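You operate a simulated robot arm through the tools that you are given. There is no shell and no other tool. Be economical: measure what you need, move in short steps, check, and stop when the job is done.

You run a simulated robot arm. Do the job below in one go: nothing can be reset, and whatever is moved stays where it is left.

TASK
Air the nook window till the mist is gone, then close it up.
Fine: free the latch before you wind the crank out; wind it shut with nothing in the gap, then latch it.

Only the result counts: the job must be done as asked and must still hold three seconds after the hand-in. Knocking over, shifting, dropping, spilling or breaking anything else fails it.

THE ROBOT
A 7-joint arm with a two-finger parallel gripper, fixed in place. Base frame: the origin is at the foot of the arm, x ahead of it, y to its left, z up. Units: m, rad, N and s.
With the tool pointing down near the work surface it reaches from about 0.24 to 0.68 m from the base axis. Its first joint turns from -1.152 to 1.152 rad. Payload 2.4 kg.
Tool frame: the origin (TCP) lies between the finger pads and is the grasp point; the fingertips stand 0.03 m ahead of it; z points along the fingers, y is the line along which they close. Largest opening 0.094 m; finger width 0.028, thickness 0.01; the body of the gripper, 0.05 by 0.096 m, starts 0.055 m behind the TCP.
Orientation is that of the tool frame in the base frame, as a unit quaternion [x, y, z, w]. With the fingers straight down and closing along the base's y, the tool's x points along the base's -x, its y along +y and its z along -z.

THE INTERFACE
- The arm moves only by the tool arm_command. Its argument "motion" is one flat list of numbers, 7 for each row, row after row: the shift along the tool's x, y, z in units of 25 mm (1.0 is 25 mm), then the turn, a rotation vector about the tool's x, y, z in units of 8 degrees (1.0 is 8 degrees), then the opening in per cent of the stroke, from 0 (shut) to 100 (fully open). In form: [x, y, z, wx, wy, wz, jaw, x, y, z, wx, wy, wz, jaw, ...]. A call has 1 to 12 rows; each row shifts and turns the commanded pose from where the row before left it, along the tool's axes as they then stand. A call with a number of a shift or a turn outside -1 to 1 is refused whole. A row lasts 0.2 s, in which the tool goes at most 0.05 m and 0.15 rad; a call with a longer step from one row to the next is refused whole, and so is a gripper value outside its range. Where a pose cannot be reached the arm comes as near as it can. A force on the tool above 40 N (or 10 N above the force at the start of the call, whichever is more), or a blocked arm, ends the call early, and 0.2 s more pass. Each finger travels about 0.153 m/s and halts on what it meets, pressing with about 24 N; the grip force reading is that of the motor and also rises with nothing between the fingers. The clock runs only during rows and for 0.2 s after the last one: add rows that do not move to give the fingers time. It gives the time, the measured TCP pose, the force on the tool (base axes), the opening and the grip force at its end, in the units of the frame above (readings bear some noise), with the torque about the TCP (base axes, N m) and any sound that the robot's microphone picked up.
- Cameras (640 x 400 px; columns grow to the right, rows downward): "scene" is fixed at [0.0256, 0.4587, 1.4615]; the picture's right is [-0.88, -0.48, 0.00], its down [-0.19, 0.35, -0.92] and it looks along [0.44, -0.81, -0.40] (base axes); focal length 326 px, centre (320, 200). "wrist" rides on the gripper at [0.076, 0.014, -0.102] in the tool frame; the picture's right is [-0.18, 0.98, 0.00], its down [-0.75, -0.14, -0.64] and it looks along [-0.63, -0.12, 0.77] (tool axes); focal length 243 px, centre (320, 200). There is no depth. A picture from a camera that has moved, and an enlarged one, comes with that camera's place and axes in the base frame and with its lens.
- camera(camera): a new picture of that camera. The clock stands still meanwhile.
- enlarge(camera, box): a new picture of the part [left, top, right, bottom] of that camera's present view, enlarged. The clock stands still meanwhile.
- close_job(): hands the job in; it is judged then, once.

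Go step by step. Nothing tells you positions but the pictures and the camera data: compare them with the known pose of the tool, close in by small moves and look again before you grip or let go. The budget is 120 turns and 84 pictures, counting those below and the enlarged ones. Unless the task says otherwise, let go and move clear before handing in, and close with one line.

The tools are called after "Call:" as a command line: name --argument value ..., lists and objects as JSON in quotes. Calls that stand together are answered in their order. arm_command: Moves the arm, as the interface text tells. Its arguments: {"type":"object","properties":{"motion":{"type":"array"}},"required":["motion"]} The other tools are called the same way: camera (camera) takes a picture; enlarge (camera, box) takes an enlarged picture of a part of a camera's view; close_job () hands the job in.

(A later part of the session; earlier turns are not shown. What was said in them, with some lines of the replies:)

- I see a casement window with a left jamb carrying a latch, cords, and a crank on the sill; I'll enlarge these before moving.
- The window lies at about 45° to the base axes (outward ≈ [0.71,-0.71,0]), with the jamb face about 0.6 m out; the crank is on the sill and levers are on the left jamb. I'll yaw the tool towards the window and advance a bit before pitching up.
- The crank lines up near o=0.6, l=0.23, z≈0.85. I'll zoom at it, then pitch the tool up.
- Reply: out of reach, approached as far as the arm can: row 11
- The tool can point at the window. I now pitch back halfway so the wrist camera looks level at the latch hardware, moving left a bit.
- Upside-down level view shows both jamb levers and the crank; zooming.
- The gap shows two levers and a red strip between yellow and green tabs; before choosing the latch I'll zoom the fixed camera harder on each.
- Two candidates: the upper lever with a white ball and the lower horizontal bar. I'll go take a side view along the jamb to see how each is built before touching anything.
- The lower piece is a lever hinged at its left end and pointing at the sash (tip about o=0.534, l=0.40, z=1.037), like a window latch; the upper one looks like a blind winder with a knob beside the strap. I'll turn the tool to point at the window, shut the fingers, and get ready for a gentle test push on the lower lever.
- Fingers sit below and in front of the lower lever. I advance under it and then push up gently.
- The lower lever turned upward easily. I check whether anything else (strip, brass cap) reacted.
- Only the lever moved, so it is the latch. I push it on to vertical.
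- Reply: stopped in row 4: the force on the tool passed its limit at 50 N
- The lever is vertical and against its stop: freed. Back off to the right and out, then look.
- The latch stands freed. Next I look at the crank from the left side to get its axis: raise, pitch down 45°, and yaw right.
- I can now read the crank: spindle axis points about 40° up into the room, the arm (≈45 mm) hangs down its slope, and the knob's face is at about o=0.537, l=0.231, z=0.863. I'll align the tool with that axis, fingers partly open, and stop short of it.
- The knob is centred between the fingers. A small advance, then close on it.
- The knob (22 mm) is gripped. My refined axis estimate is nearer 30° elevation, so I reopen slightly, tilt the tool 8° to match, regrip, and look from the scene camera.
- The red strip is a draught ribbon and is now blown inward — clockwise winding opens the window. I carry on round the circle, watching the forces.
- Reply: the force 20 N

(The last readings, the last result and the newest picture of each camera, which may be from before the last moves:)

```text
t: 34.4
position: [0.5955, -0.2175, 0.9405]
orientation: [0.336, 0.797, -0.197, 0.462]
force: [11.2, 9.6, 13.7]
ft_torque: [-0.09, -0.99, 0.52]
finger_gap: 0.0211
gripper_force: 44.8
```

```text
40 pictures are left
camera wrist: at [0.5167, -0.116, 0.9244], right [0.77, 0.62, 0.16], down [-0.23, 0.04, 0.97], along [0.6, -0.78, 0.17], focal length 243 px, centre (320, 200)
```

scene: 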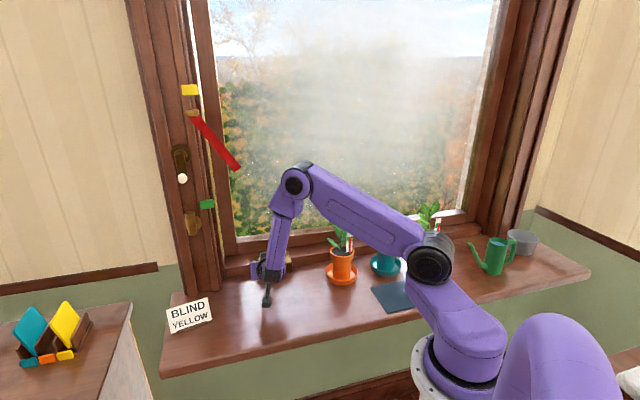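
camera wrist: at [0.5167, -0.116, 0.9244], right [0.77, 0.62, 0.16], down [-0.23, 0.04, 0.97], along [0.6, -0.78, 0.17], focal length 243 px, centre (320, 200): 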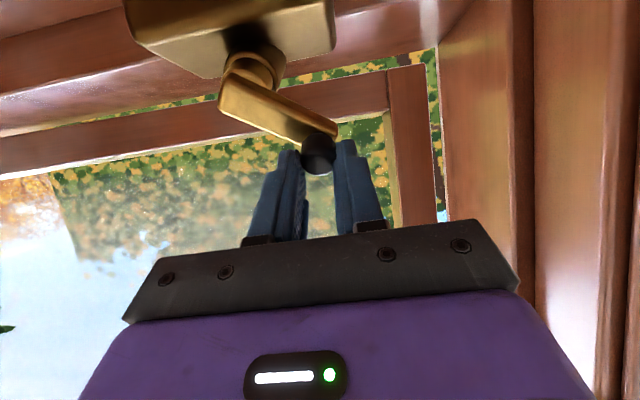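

The sash is visibly swinging out. I keep winding over the top with a slightly larger radius (≈53 mm).

Call:
arm_command --motion '[-0.3, -0.16, 0, 0, 0, 0, 10, -0.296, -0.468, 0, 0, 0, 0, 10, -0.168, -0.528, 0, 0, 0, 0, 10, -0.024, -0.552, 0, 0, 0, 0, 10, 0, 0, 0, 0, 0, 0, 10]'

Call:
camera --camera "wrist"

Call:
camera --camera "scene"

```text
t: 35.6
position: [0.5676, -0.2559, 0.9551]
orientation: [0.339, 0.799, -0.199, 0.456]
force: [7.2, -6.4, -11.2]
ft_torque: [0.25, -0.18, 0.41]
finger_gap: 0.0215
gripper_force: 44.7
```

```text
39 pictures are left
camera wrist: at [0.4904, -0.1535, 0.9389], right [0.77, 0.61, 0.15], down [-0.22, 0.03, 0.98], along [0.59, -0.79, 0.16], focal length 243 px, centre (320, 200)
```

wrist: 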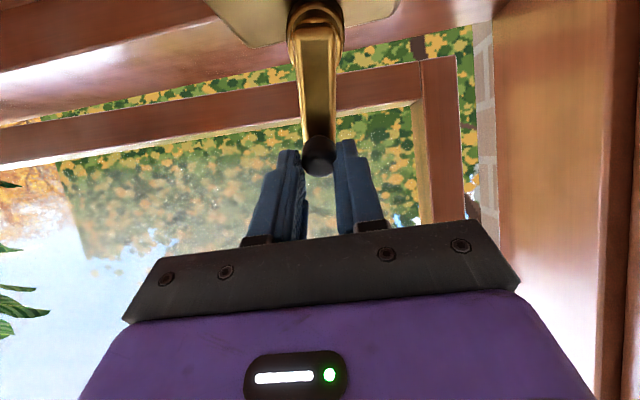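

```text
38 pictures are left
```

scene: 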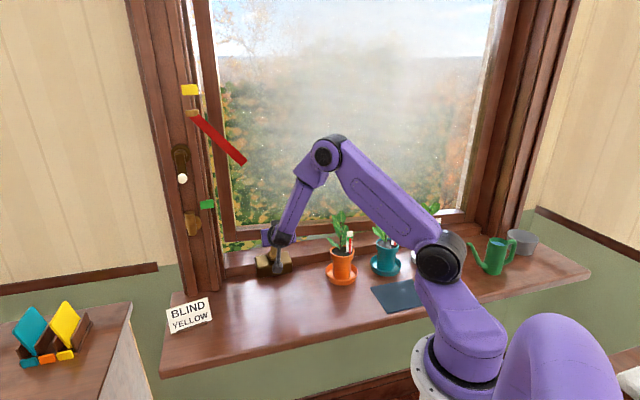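

Half a turn has opened it well; mist remains for now. I continue winding while time passes.

Call:
arm_command --motion '[0.16, -0.536, 0.1, 0, 0, 0, 10, 0.292, -0.456, 0, 0, 0, 0, 10, 0.4, -0.368, 0, 0, 0, 0, 10, 0.48, -0.252, 0, 0, 0, 0, 10, 0, 0, 0, 0, 0, 0, 10]'

Call:
camera --camera "wrist"

```text
t: 36.8
position: [0.5309, -0.2712, 0.9249]
orientation: [0.338, 0.797, -0.199, 0.459]
force: [-7.7, 10.6, 19.0]
ft_torque: [-0.23, -1.11, 0.34]
finger_gap: 0.0214
gripper_force: 45.0
```

```text
37 pictures are left
camera wrist: at [0.4521, -0.1698, 0.9101], right [0.77, 0.62, 0.15], down [-0.22, 0.04, 0.97], along [0.6, -0.79, 0.17], focal length 243 px, centre (320, 200)
```

wrist: 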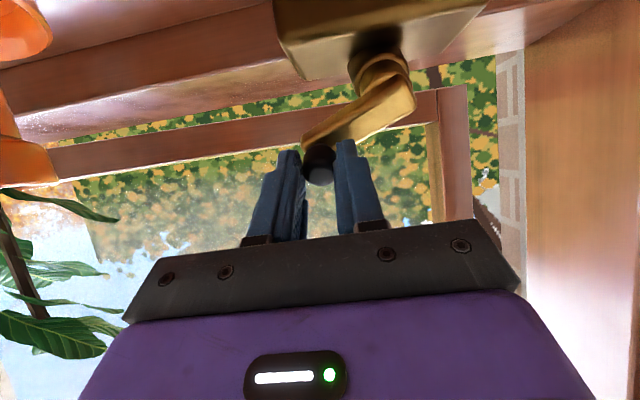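

Call:
arm_command --motion '[0, 0, -0.1, 0, 0, 0, 10, 0, 0, 0, 0, 0, 0, 10, 0, 0, 0, 0, 0, 0, 10, 0, 0, 0, 0, 0, 0, 10, 0, 0, 0, 0, 0, 0, 10, 0, 0, 0, 0, 0, 0, 10, 0, 0, 0, 0, 0, 0, 10, 0, 0, 0, 0, 0, 0, 10, 0, 0, 0, 0, 0, 0, 10, 0, 0, 0, 0, 0, 0, 10, 0, 0, 0, 0, 0, 0, 10, 0, 0, 0, 0, 0, 0, 10]'

Call:
camera --camera "scene"

```text
t: 39.4
position: [0.5287, -0.2697, 0.9255]
orientation: [0.337, 0.799, -0.197, 0.458]
force: [12.3, -7.8, -18.6]
ft_torque: [0.72, 0.27, 0.59]
finger_gap: 0.0215
gripper_force: 45.0
```

```text
36 pictures are left
```

scene: 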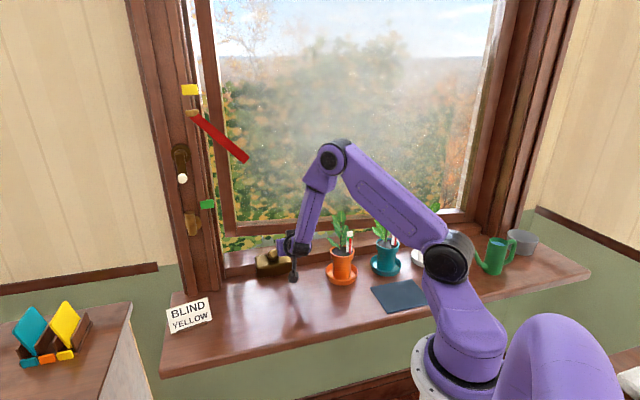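

The mist is thinning at this opening. I hold here and wait.

Call:
arm_command --motion '[0, 0, 0.04, 0, 0, 0, 10, 0, 0, 0, 0, 0, 0, 10, 0, 0, 0, 0, 0, 0, 10, 0, 0, 0, 0, 0, 0, 10, 0, 0, 0, 0, 0, 0, 10, 0, 0, 0, 0, 0, 0, 10, 0, 0, 0, 0, 0, 0, 10, 0, 0, 0, 0, 0, 0, 10, 0, 0, 0, 0, 0, 0, 10, 0, 0, 0, 0, 0, 0, 10, 0, 0, 0, 0, 0, 0, 10, 0, 0, 0, 0, 0, 0, 10]'

Call:
arm_command --motion '[0, 0, 0, 0, 0, 0, 10, 0, 0, 0, 0, 0, 0, 10, 0, 0, 0, 0, 0, 0, 10, 0, 0, 0, 0, 0, 0, 10, 0, 0, 0, 0, 0, 0, 10, 0, 0, 0, 0, 0, 0, 10, 0, 0, 0, 0, 0, 0, 10, 0, 0, 0, 0, 0, 0, 10, 0, 0, 0, 0, 0, 0, 10, 0, 0, 0, 0, 0, 0, 10, 0, 0, 0, 0, 0, 0, 10, 0, 0, 0, 0, 0, 0, 10]'

Call:
camera --camera "scene"

```text
t: 42.0
position: [0.5293, -0.2692, 0.9271]
orientation: [0.337, 0.798, -0.197, 0.46]
force: [-10.6, 9.6, 14.0]
ft_torque: [0.15, -0.39, 0.37]
finger_gap: 0.0214
gripper_force: 45.0
```

```text
t: 44.6
position: [0.5304, -0.2711, 0.9267]
orientation: [0.336, 0.798, -0.198, 0.46]
force: [-5.6, 8.9, 16.0]
ft_torque: [-0.11, -1.01, 0.34]
finger_gap: 0.0215
gripper_force: 45.0
```

```text
35 pictures are left
```

scene: 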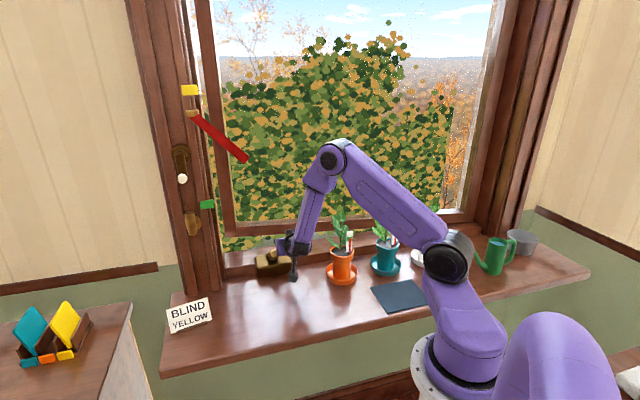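

Mist mostly gone; faint droplets seem to remain at the edges. Waiting a little longer and zooming.

Call:
arm_command --motion '[0, 0, 0, 0, 0, 0, 10, 0, 0, 0, 0, 0, 0, 10, 0, 0, 0, 0, 0, 0, 10, 0, 0, 0, 0, 0, 0, 10, 0, 0, 0, 0, 0, 0, 10, 0, 0, 0, 0, 0, 0, 10, 0, 0, 0, 0, 0, 0, 10, 0, 0, 0, 0, 0, 0, 10, 0, 0, 0, 0, 0, 0, 10, 0, 0, 0, 0, 0, 0, 10, 0, 0, 0, 0, 0, 0, 10, 0, 0, 0, 0, 0, 0, 10]'

Call:
arm_command --motion '[0, 0, 0, 0, 0, 0, 10, 0, 0, 0, 0, 0, 0, 10, 0, 0, 0, 0, 0, 0, 10, 0, 0, 0, 0, 0, 0, 10, 0, 0, 0, 0, 0, 0, 10, 0, 0, 0, 0, 0, 0, 10, 0, 0, 0, 0, 0, 0, 10, 0, 0, 0, 0, 0, 0, 10, 0, 0, 0, 0, 0, 0, 10, 0, 0, 0, 0, 0, 0, 10, 0, 0, 0, 0, 0, 0, 10, 0, 0, 0, 0, 0, 0, 10]'

Call:
enlarge --camera "scene" --box '[180, 0, 500, 200]'

```text
t: 47.2
position: [0.5294, -0.2699, 0.9255]
orientation: [0.336, 0.798, -0.197, 0.46]
force: [-6.2, 9.8, 13.7]
ft_torque: [0.0, -0.83, 0.34]
finger_gap: 0.0213
gripper_force: 44.8
```

```text
t: 49.8
position: [0.5295, -0.2714, 0.9246]
orientation: [0.337, 0.798, -0.197, 0.46]
force: [-7.0, 10.5, 10.2]
ft_torque: [0.23, -0.38, 0.44]
finger_gap: 0.0215
gripper_force: 44.7
```

```text
2.00 times, centred on (340, 100) of scene
camera zoom: at [0.0252, 0.4591, 1.4614], right [-0.88, -0.48, 0.0], down [-0.19, 0.35, -0.92], along [0.44, -0.81, -0.4], focal length 652 px, centre (280, 400)
```

zoom: 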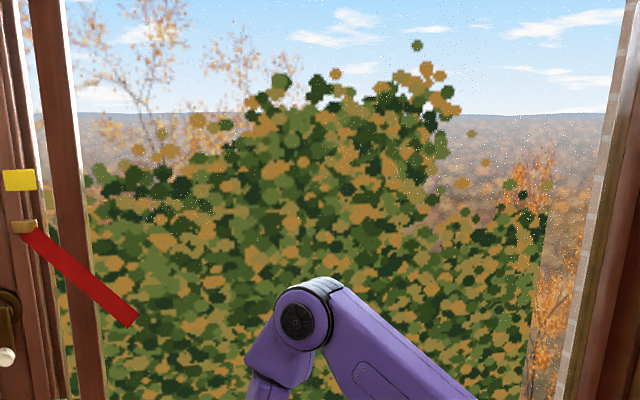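

Call:
enlarge --camera "scene" --box '[380, 40, 476, 100]'

Call:
arm_command --motion '[0, 0, 0, 0, 0, 0, 10, 0, 0, 0, 0, 0, 0, 10, 0, 0, 0, 0, 0, 0, 10, 0, 0, 0, 0, 0, 0, 10, 0, 0, 0, 0, 0, 0, 10, 0, 0, 0, 0, 0, 0, 10, 0, 0, 0, 0, 0, 0, 10, 0, 0, 0, 0, 0, 0, 10, 0, 0, 0, 0, 0, 0, 10, 0, 0, 0, 0, 0, 0, 10, 0, 0, 0, 0, 0, 0, 10, 0, 0, 0, 0, 0, 0, 10]'

Call:
arm_command --motion '[0, 0, 0, 0, 0, 0, 10, 0, 0, 0, 0, 0, 0, 10, 0, 0, 0, 0, 0, 0, 10, 0, 0, 0, 0, 0, 0, 10, 0, 0, 0, 0, 0, 0, 10, 0, 0, 0, 0, 0, 0, 10, 0, 0, 0, 0, 0, 0, 10, 0, 0, 0, 0, 0, 0, 10, 0, 0, 0, 0, 0, 0, 10, 0, 0, 0, 0, 0, 0, 10, 0, 0, 0, 0, 0, 0, 10, 0, 0, 0, 0, 0, 0, 10]'

Call:
enlarge --camera "scene" --box '[380, 40, 476, 100]'

```text
6.67 times, centred on (428, 70) of scene
camera zoom: at [0.0252, 0.4591, 1.4614], right [-0.88, -0.48, 0.0], down [-0.19, 0.35, -0.92], along [0.44, -0.81, -0.4], focal length 2172 px, centre (-400, 1067)
```

zoom: 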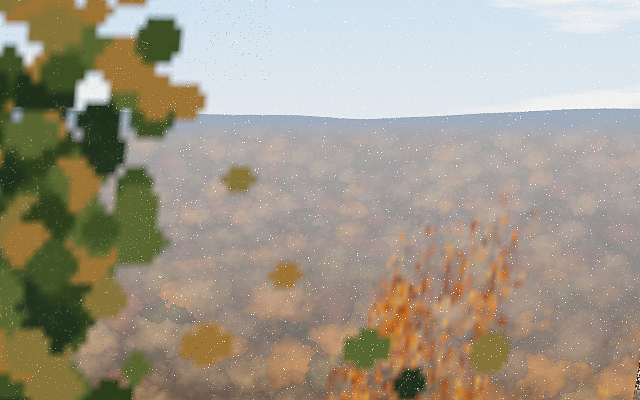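

```text
t: 52.4
position: [0.5299, -0.2698, 0.9254]
orientation: [0.336, 0.798, -0.196, 0.459]
force: [-6.6, 9.2, 6.5]
ft_torque: [0.37, -0.16, 0.48]
finger_gap: 0.0215
gripper_force: 45.0
```

```text
t: 55.0
position: [0.5295, -0.2707, 0.9258]
orientation: [0.336, 0.798, -0.196, 0.459]
force: [-4.3, 7.2, 5.9]
ft_torque: [0.37, -0.29, 0.48]
finger_gap: 0.0214
gripper_force: 45.6
```

```text
6.67 times, centred on (428, 70) of scene
camera zoom: at [0.0254, 0.459, 1.4614], right [-0.88, -0.48, 0.0], down [-0.19, 0.35, -0.92], along [0.44, -0.81, -0.4], focal length 2172 px, centre (-400, 1067)
```

zoom: 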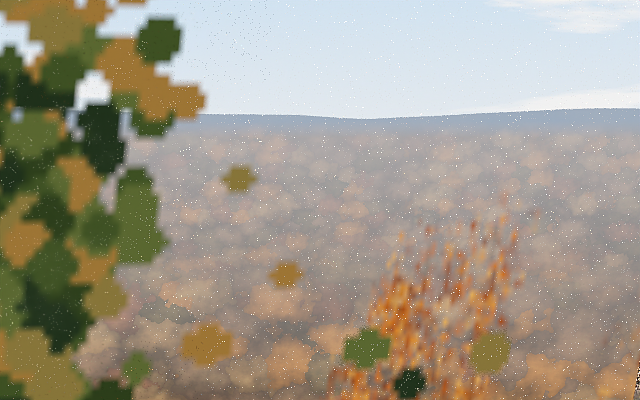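

The view is unchanged over 5 s, so the mist is gone. Now I wind back the other way to close.

Call:
arm_command --motion '[-0.49, 0.14, 0.05, 0, 0, 0, 10, -0.4, 0.368, 0, 0, 0, 0, 10, -0.292, 0.456, 0, 0, 0, 0, 10, -0.164, 0.52, 0, 0, 0, 0, 10, -0.024, 0.54, 0, 0, 0, 0, 10, 0, 0, 0, 0, 0, 0, 10]'

Call:
camera --camera "wrist"

```text
t: 56.4
position: [0.5778, -0.2495, 0.9568]
orientation: [0.337, 0.796, -0.198, 0.463]
force: [6.4, -11.4, 4.0]
ft_torque: [-0.49, -0.51, 0.32]
finger_gap: 0.0215
gripper_force: 45.0
```

```text
31 pictures are left
camera wrist: at [0.5015, -0.1485, 0.9411], right [0.77, 0.62, 0.16], down [-0.23, 0.04, 0.97], along [0.59, -0.79, 0.17], focal length 243 px, centre (320, 200)
```

wrist: 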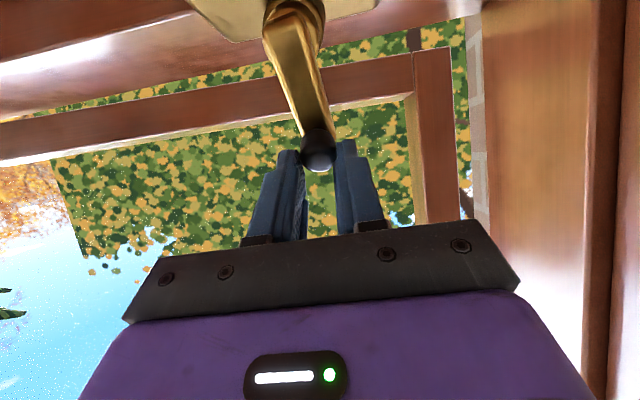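

Call:
arm_command --motion '[0.2, 0.58, 0.04, 0, 0, 0, 10, 0.252, 0.48, 0, 0, 0, 0, 10, 0.368, 0.4, 0, 0, 0, 0, 10, 0.456, 0.292, 0, 0, 0, 0, 10, 0.52, 0.164, 0, 0, 0, 0, 10, 0, 0, 0, 0, 0, 0, 10]'

Call:
camera --camera "scene"

```text
t: 57.8
position: [0.5953, -0.2009, 0.9121]
orientation: [0.339, 0.798, -0.198, 0.456]
force: [-21.8, -5.1, 0.9]
ft_torque: [0.48, -0.34, 0.25]
finger_gap: 0.0214
gripper_force: 45.1
```

```text
30 pictures are left
```

scene: 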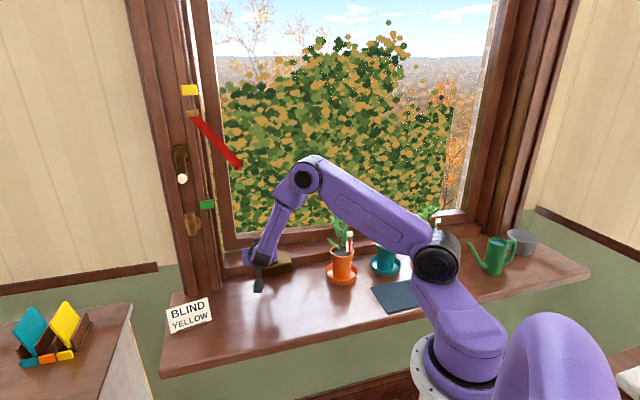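

Call:
arm_command --motion '[0.348, -0.06, -0.12, 0, 0, 0, 10, 0.54, -0.108, -0.05, 0, 0, 0, 10, 0.48, -0.22, 0, 0, 0, 0, 10, 0.38, -0.36, 0, 0, 0, 0, 10, 0, 0, 0, 0, 0, 0, 10]'

Call:
camera --camera "wrist"

Call:
enlarge --camera "scene" --box '[140, 80, 300, 180]'

```text
t: 59.0
position: [0.5675, -0.191, 0.88]
orientation: [0.333, 0.798, -0.196, 0.462]
force: [2.2, 5.2, 14.4]
ft_torque: [-0.61, -0.76, 0.98]
finger_gap: 0.0212
gripper_force: 45.3
```

```text
29 pictures are left
camera wrist: at [0.4889, -0.0895, 0.8649], right [0.76, 0.63, 0.16], down [-0.23, 0.03, 0.97], along [0.6, -0.78, 0.17], focal length 243 px, centre (320, 200)
```

wrist: 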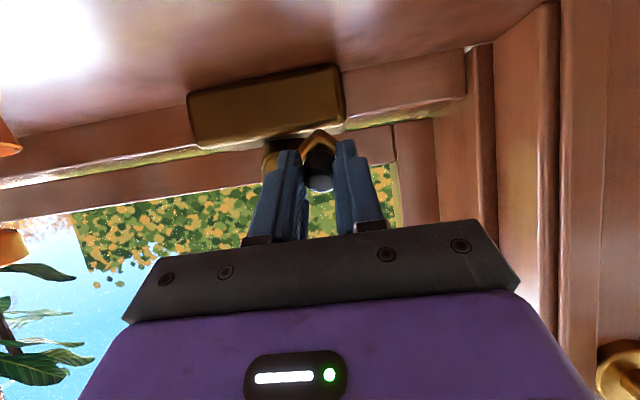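

```text
4.00 times, centred on (220, 130) of scene
camera zoom: at [0.0253, 0.459, 1.4614], right [-0.88, -0.48, 0.0], down [-0.19, 0.35, -0.92], along [0.44, -0.81, -0.4], focal length 1304 px, centre (720, 480)
```

zoom: 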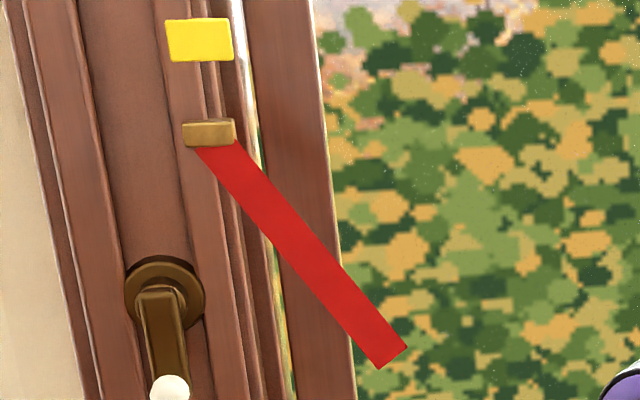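

Call:
arm_command --motion '[0.304, -0.46, 0, 0, 0, 0, 10, 0.208, -0.48, 0, 0, 0, 0, 10, 0.07, -0.52, 0, 0, 0, 0, 10, 0, -0.2, 0, 0, 0, 0, 10, 0, 0, 0, 0, 0, 0, 10]'

Call:
camera --camera "wrist"

Call:
camera --camera "scene"

```text
t: 60.2
position: [0.5337, -0.2124, 0.8655]
orientation: [0.329, 0.802, -0.191, 0.46]
force: [8.0, -2.7, -7.7]
ft_torque: [0.23, -0.51, 0.62]
finger_gap: 0.0218
gripper_force: 44.9
stopped in row 5: the force on the tool passed its limit at 40 N (the readings are from after the stop); the commanded pose is now the measured one
```

```text
27 pictures are left
camera wrist: at [0.4545, -0.1121, 0.8504], right [0.76, 0.63, 0.15], down [-0.22, 0.03, 0.98], along [0.61, -0.78, 0.16], focal length 243 px, centre (320, 200)
```

wrist: 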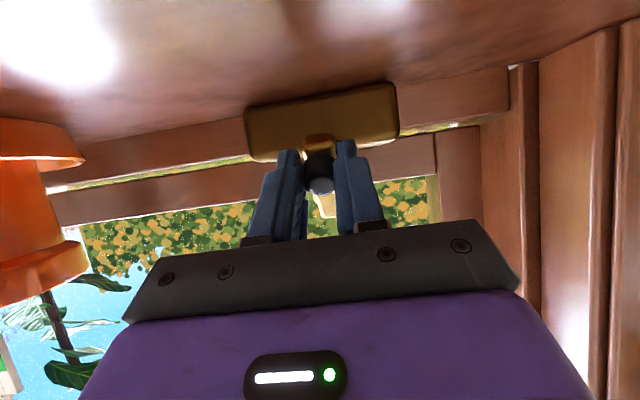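

```text
26 pictures are left
```

scene: 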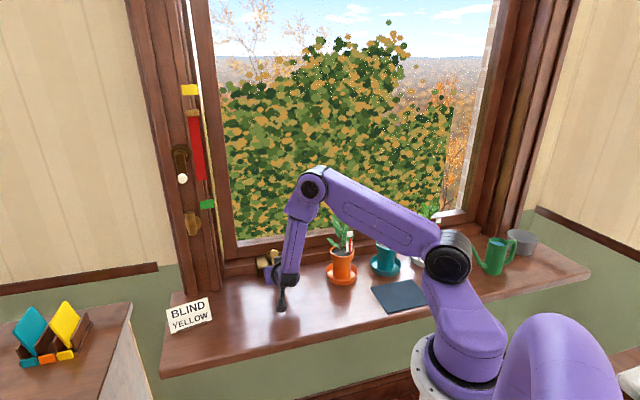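

The crank is back at its shut stop and the ribbon hangs still. Release and retreat.

Call:
arm_command --motion '[0, 0, 0, 0, 0, 0, 45, 0, 0, 0, 0, 0, 0, 45, 0, 0, -0.8, 0, 0, 0, 45, 0, 0, -1, 0, 0, 0, 45, 0, 0, -1, 0, 0, 0, 45, 0, 0, -1, 0, 0, 0, 45]'

Call:
camera --camera "wrist"

Call:
enlarge --camera "scene" --box '[140, 70, 300, 170]'

Call:
enlarge --camera "scene" --box '[160, 200, 320, 300]'

```text
t: 61.6
position: [0.4759, -0.1556, 0.9133]
orientation: [0.33, 0.802, -0.192, 0.459]
force: [-0.4, 0.5, -0.1]
ft_torque: [0.02, 0.0, 0.03]
finger_gap: 0.0422
gripper_force: 0.0
```

```text
25 pictures are left
camera wrist: at [0.3954, -0.0544, 0.8993], right [0.76, 0.63, 0.15], down [-0.22, 0.03, 0.98], along [0.61, -0.78, 0.16], focal length 243 px, centre (320, 200)
```

wrist: 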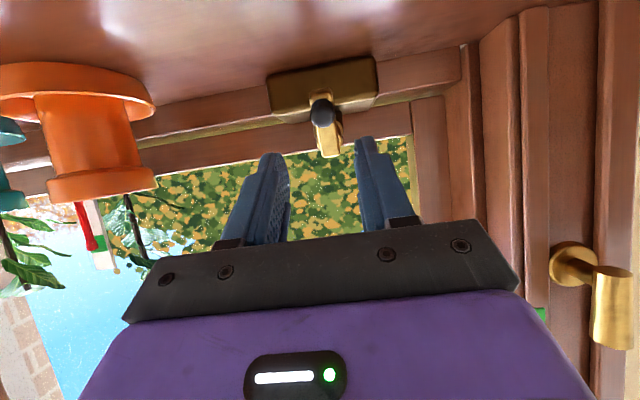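

```text
4.00 times, centred on (220, 120) of scene
camera zoom: at [0.0256, 0.4587, 1.4615], right [-0.88, -0.48, 0.0], down [-0.19, 0.35, -0.92], along [0.44, -0.81, -0.4], focal length 1304 px, centre (720, 520)
```

zoom: 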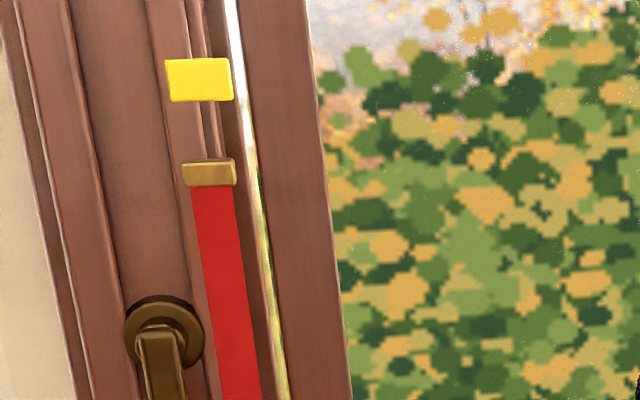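

```text
4.00 times, centred on (240, 250) of scene
camera zoom: at [0.0256, 0.4587, 1.4615], right [-0.88, -0.48, 0.0], down [-0.19, 0.35, -0.92], along [0.44, -0.81, -0.4], focal length 1304 px, centre (640, 0)
```

zoom: 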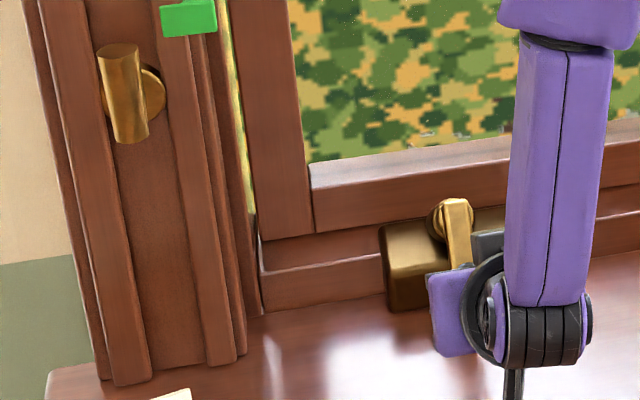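

Window and crank look exactly as in the shut state. Now shut fingers, level the tool, and move to the left of the latch lever.

Call:
arm_command --motion '[0, 0, 0, 0, -1, 0, 0, 0, 0, 0, 0, -1, 0, 0, 0, 0, 0, 0, -1, 0, 0, 0, 0, 0, 0, -0.75, 0, 0, -0.8, 1, -0.08, 0, 0, 0, 0, -0.8, 1, -0.08, 0, 0, 0, 0, -0.8, 1, -0.08, 0, 0, 0, 0, -0.8, 1, -0.08, 0, 0, 0, 0, -0.8, 1, -0.08, 0, 0, 0, 0, -0.8, 1, -0.08, 0, 0, 0, 0, -0.8, 1, -0.08, 0, 0, 0, 0, -0.8, 1, -0.08, 0, 0, 0, 0]'

Call:
arm_command --motion '[0, 0.8, 0, 0, 0, 0, 0, 0, 0.8, 0, 0, 0, 0, 0, 0, 0.8, 0, 0, 0, 0, 0, 0, 0, 0, 0, 0, 0, 0]'

Call:
camera --camera "wrist"

```text
t: 64.2
position: [0.6502, 0.0165, 1.0912]
orientation: [0.271, 0.656, -0.273, 0.65]
force: [0.5, 0.6, -0.5]
ft_torque: [0.0, -0.05, 0.03]
finger_gap: 0.0001
gripper_force: 24.5
out of reach, approached as far as the arm can: row 1, 2, 3, 4
```

```text
t: 65.2
position: [0.694, 0.0576, 1.0915]
orientation: [0.27, 0.656, -0.272, 0.651]
force: [-0.8, 0.3, 0.8]
ft_torque: [0.02, 0.0, -0.01]
finger_gap: 0.0
gripper_force: 23.9
```

```text
22 pictures are left
camera wrist: at [0.6313, 0.1414, 1.0153], right [0.7, 0.69, 0.18], down [-0.55, 0.35, 0.76], along [0.46, -0.63, 0.63], focal length 243 px, centre (320, 200)
```

wrist: 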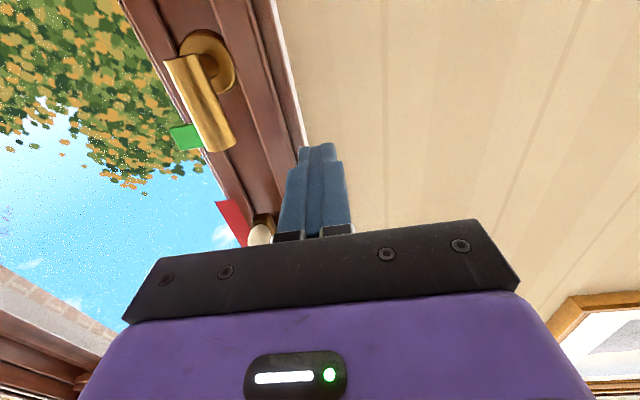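

Call:
arm_command --motion '[0.2, -0.5, 0.9, 0, 0, 0, 0, 0.2, -0.5, 0.9, 0, 0, 0, 0, 0.18, -0.4, 0.9, 0, 0, 0, 0, 0, 0, 0, 0, 0, 0, 0]'

Call:
camera --camera "wrist"

Call:
enlarge --camera "scene" --box '[140, 150, 300, 250]'

```text
t: 66.2
position: [0.7152, -0.0155, 1.0757]
orientation: [0.269, 0.656, -0.272, 0.65]
force: [0.6, 0.6, 0.2]
ft_torque: [-0.01, 0.01, -0.03]
finger_gap: 0.0
gripper_force: 23.7
```

```text
21 pictures are left
camera wrist: at [0.6529, 0.0682, 1.0001], right [0.7, 0.69, 0.18], down [-0.55, 0.35, 0.76], along [0.46, -0.63, 0.63], focal length 243 px, centre (320, 200)
```

wrist: 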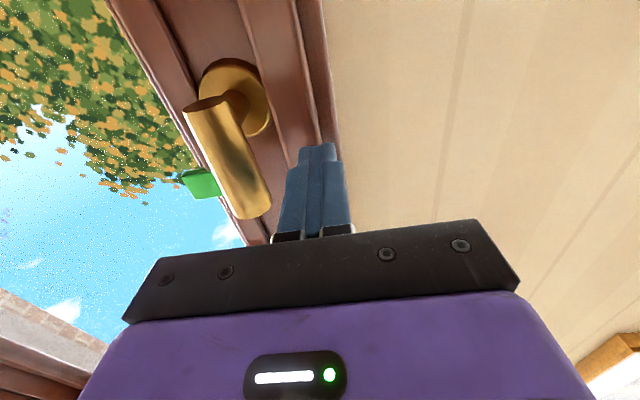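

```text
4.00 times, centred on (220, 200) of scene
camera zoom: at [0.0256, 0.4587, 1.4615], right [-0.88, -0.48, 0.0], down [-0.19, 0.35, -0.92], along [0.44, -0.81, -0.4], focal length 1304 px, centre (720, 200)
```

zoom: 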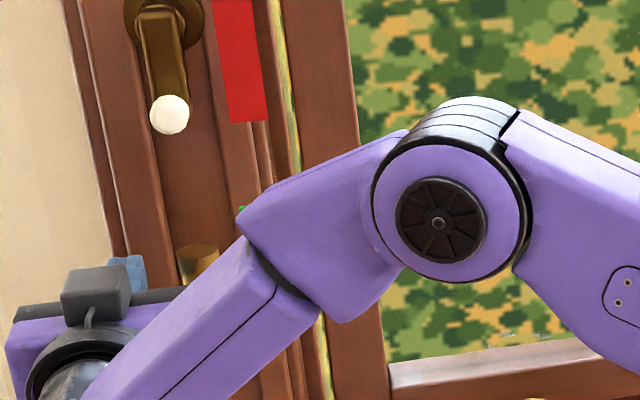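

Call:
arm_command --motion '[0, -0.67, 0, 0, 0, 0, 0, -0.13, -0.46, 0, 0, 0, 0, 0, -0.13, -0.46, 0, 0, 0, 0, 0, 0.05, -0.48, 0, 0, 0, 0, 0, 0, 0, 0, 0, 0, 0, 0]'

Call:
camera --camera "wrist"

```text
t: 67.4
position: [0.6805, -0.0508, 1.0826]
orientation: [0.27, 0.656, -0.273, 0.65]
force: [0.6, -1.4, -0.8]
ft_torque: [0.01, 0.0, -0.01]
finger_gap: 0.0002
gripper_force: 24.1
```

```text
19 pictures are left
camera wrist: at [0.6164, 0.0321, 1.0064], right [0.7, 0.69, 0.18], down [-0.55, 0.35, 0.76], along [0.46, -0.63, 0.63], focal length 243 px, centre (320, 200)
```

wrist: 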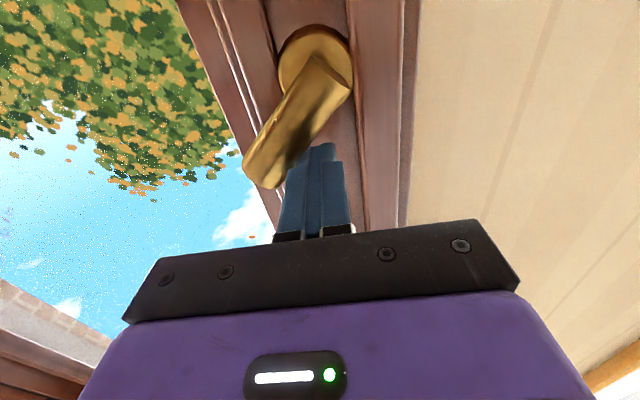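

The lever follows nicely at about 45°. Continue down to horizontal.

Call:
arm_command --motion '[0.18, -0.45, 0, 0, 0, 0, 0, 0.29, -0.39, 0, 0, 0, 0, 0, 0.38, -0.3, 0, 0, 0, 0, 0, 0.15, 0, 0, 0, 0, 0, 0, 0.1, 0, 0, 0, 0, 0, 0, 0, 0, 0, 0, 0, 0, 0]'

Call:
camera --camera "wrist"

```text
t: 68.6
position: [0.661, -0.0685, 1.0652]
orientation: [0.271, 0.647, -0.27, 0.659]
force: [-0.3, -0.3, 2.6]
ft_torque: [-0.01, -0.02, -0.07]
finger_gap: 0.0
gripper_force: 23.8
stopped in row 5: the force on the tool passed its limit at 42 N (the readings are from after the stop); the commanded pose is now the measured one
```

```text
18 pictures are left
camera wrist: at [0.5997, 0.0139, 0.9867], right [0.69, 0.7, 0.19], down [-0.57, 0.36, 0.74], along [0.45, -0.62, 0.64], focal length 243 px, centre (320, 200)
```

wrist: 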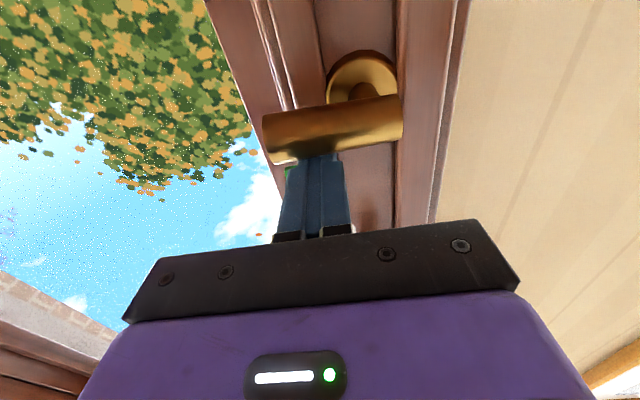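

The lever is horizontal against its stop: latched. I back straight out and check everything.

Call:
arm_command --motion '[-0.15, 0, 0, 0, 0, 0, 0, 0, 0, -1, 0, 0, 0, 0, 0, 0, -1, 0, 0, 0, 0, 0, 0, -1, 0, 0, 0, 0, 0, 0, -1, 0, 0, 0, 0, -0.8, -1, 0, 0, 0, 0, 0, -0.8, -1, 0, 0, 0, 0, 0, -0.8, -1, 0, 0, 0, 0, 0, -0.8, -1, 0, 0, 0, 0, 0, 0, 0, 0, 0, 0, 0, 0]'

Call:
camera --camera "scene"

Call:
enlarge --camera "scene" --box '[140, 150, 300, 250]'

Call:
enlarge --camera "scene" --box '[150, 220, 390, 370]'

```text
t: 70.8
position: [0.5169, -0.0679, 1.1468]
orientation: [0.27, 0.648, -0.27, 0.659]
force: [-0.8, -0.1, 0.0]
ft_torque: [-0.01, 0.04, -0.04]
finger_gap: 0.0
gripper_force: 23.9
```

```text
17 pictures are left
```

scene: 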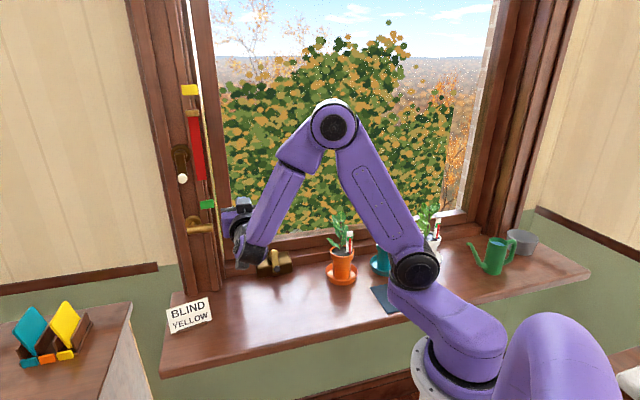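

```text
4.00 times, centred on (220, 200) of scene
camera zoom: at [0.0256, 0.4587, 1.4615], right [-0.88, -0.48, 0.0], down [-0.19, 0.35, -0.92], along [0.44, -0.81, -0.4], focal length 1304 px, centre (720, 200)
```

zoom: 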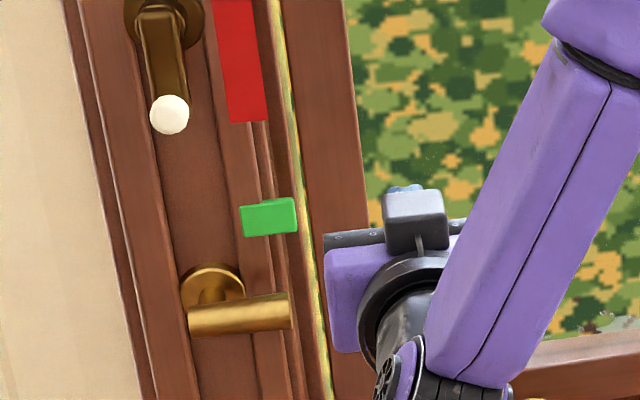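

```text
2.67 times, centred on (270, 295) of scene
camera zoom: at [0.0256, 0.4587, 1.4615], right [-0.88, -0.48, 0.0], down [-0.19, 0.35, -0.92], along [0.44, -0.81, -0.4], focal length 869 px, centre (453, -53)
```

zoom: 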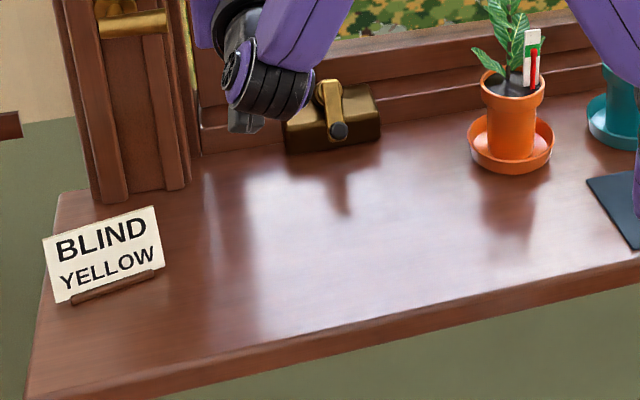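

The mist is gone, the crank and sash look as they did when shut, the latch lever is back at its starting position, and the ribbon and sill objects are undisturbed. I'm handing in.

Call:
close_job

```text
The job is handed in.
```

I aired the nook window until the mist cleared, wound it shut with nothing in the gap, and latched it. In the final pictures the crank, sash and latch match how they looked at the start. I've handed the job in; no verdict came back.
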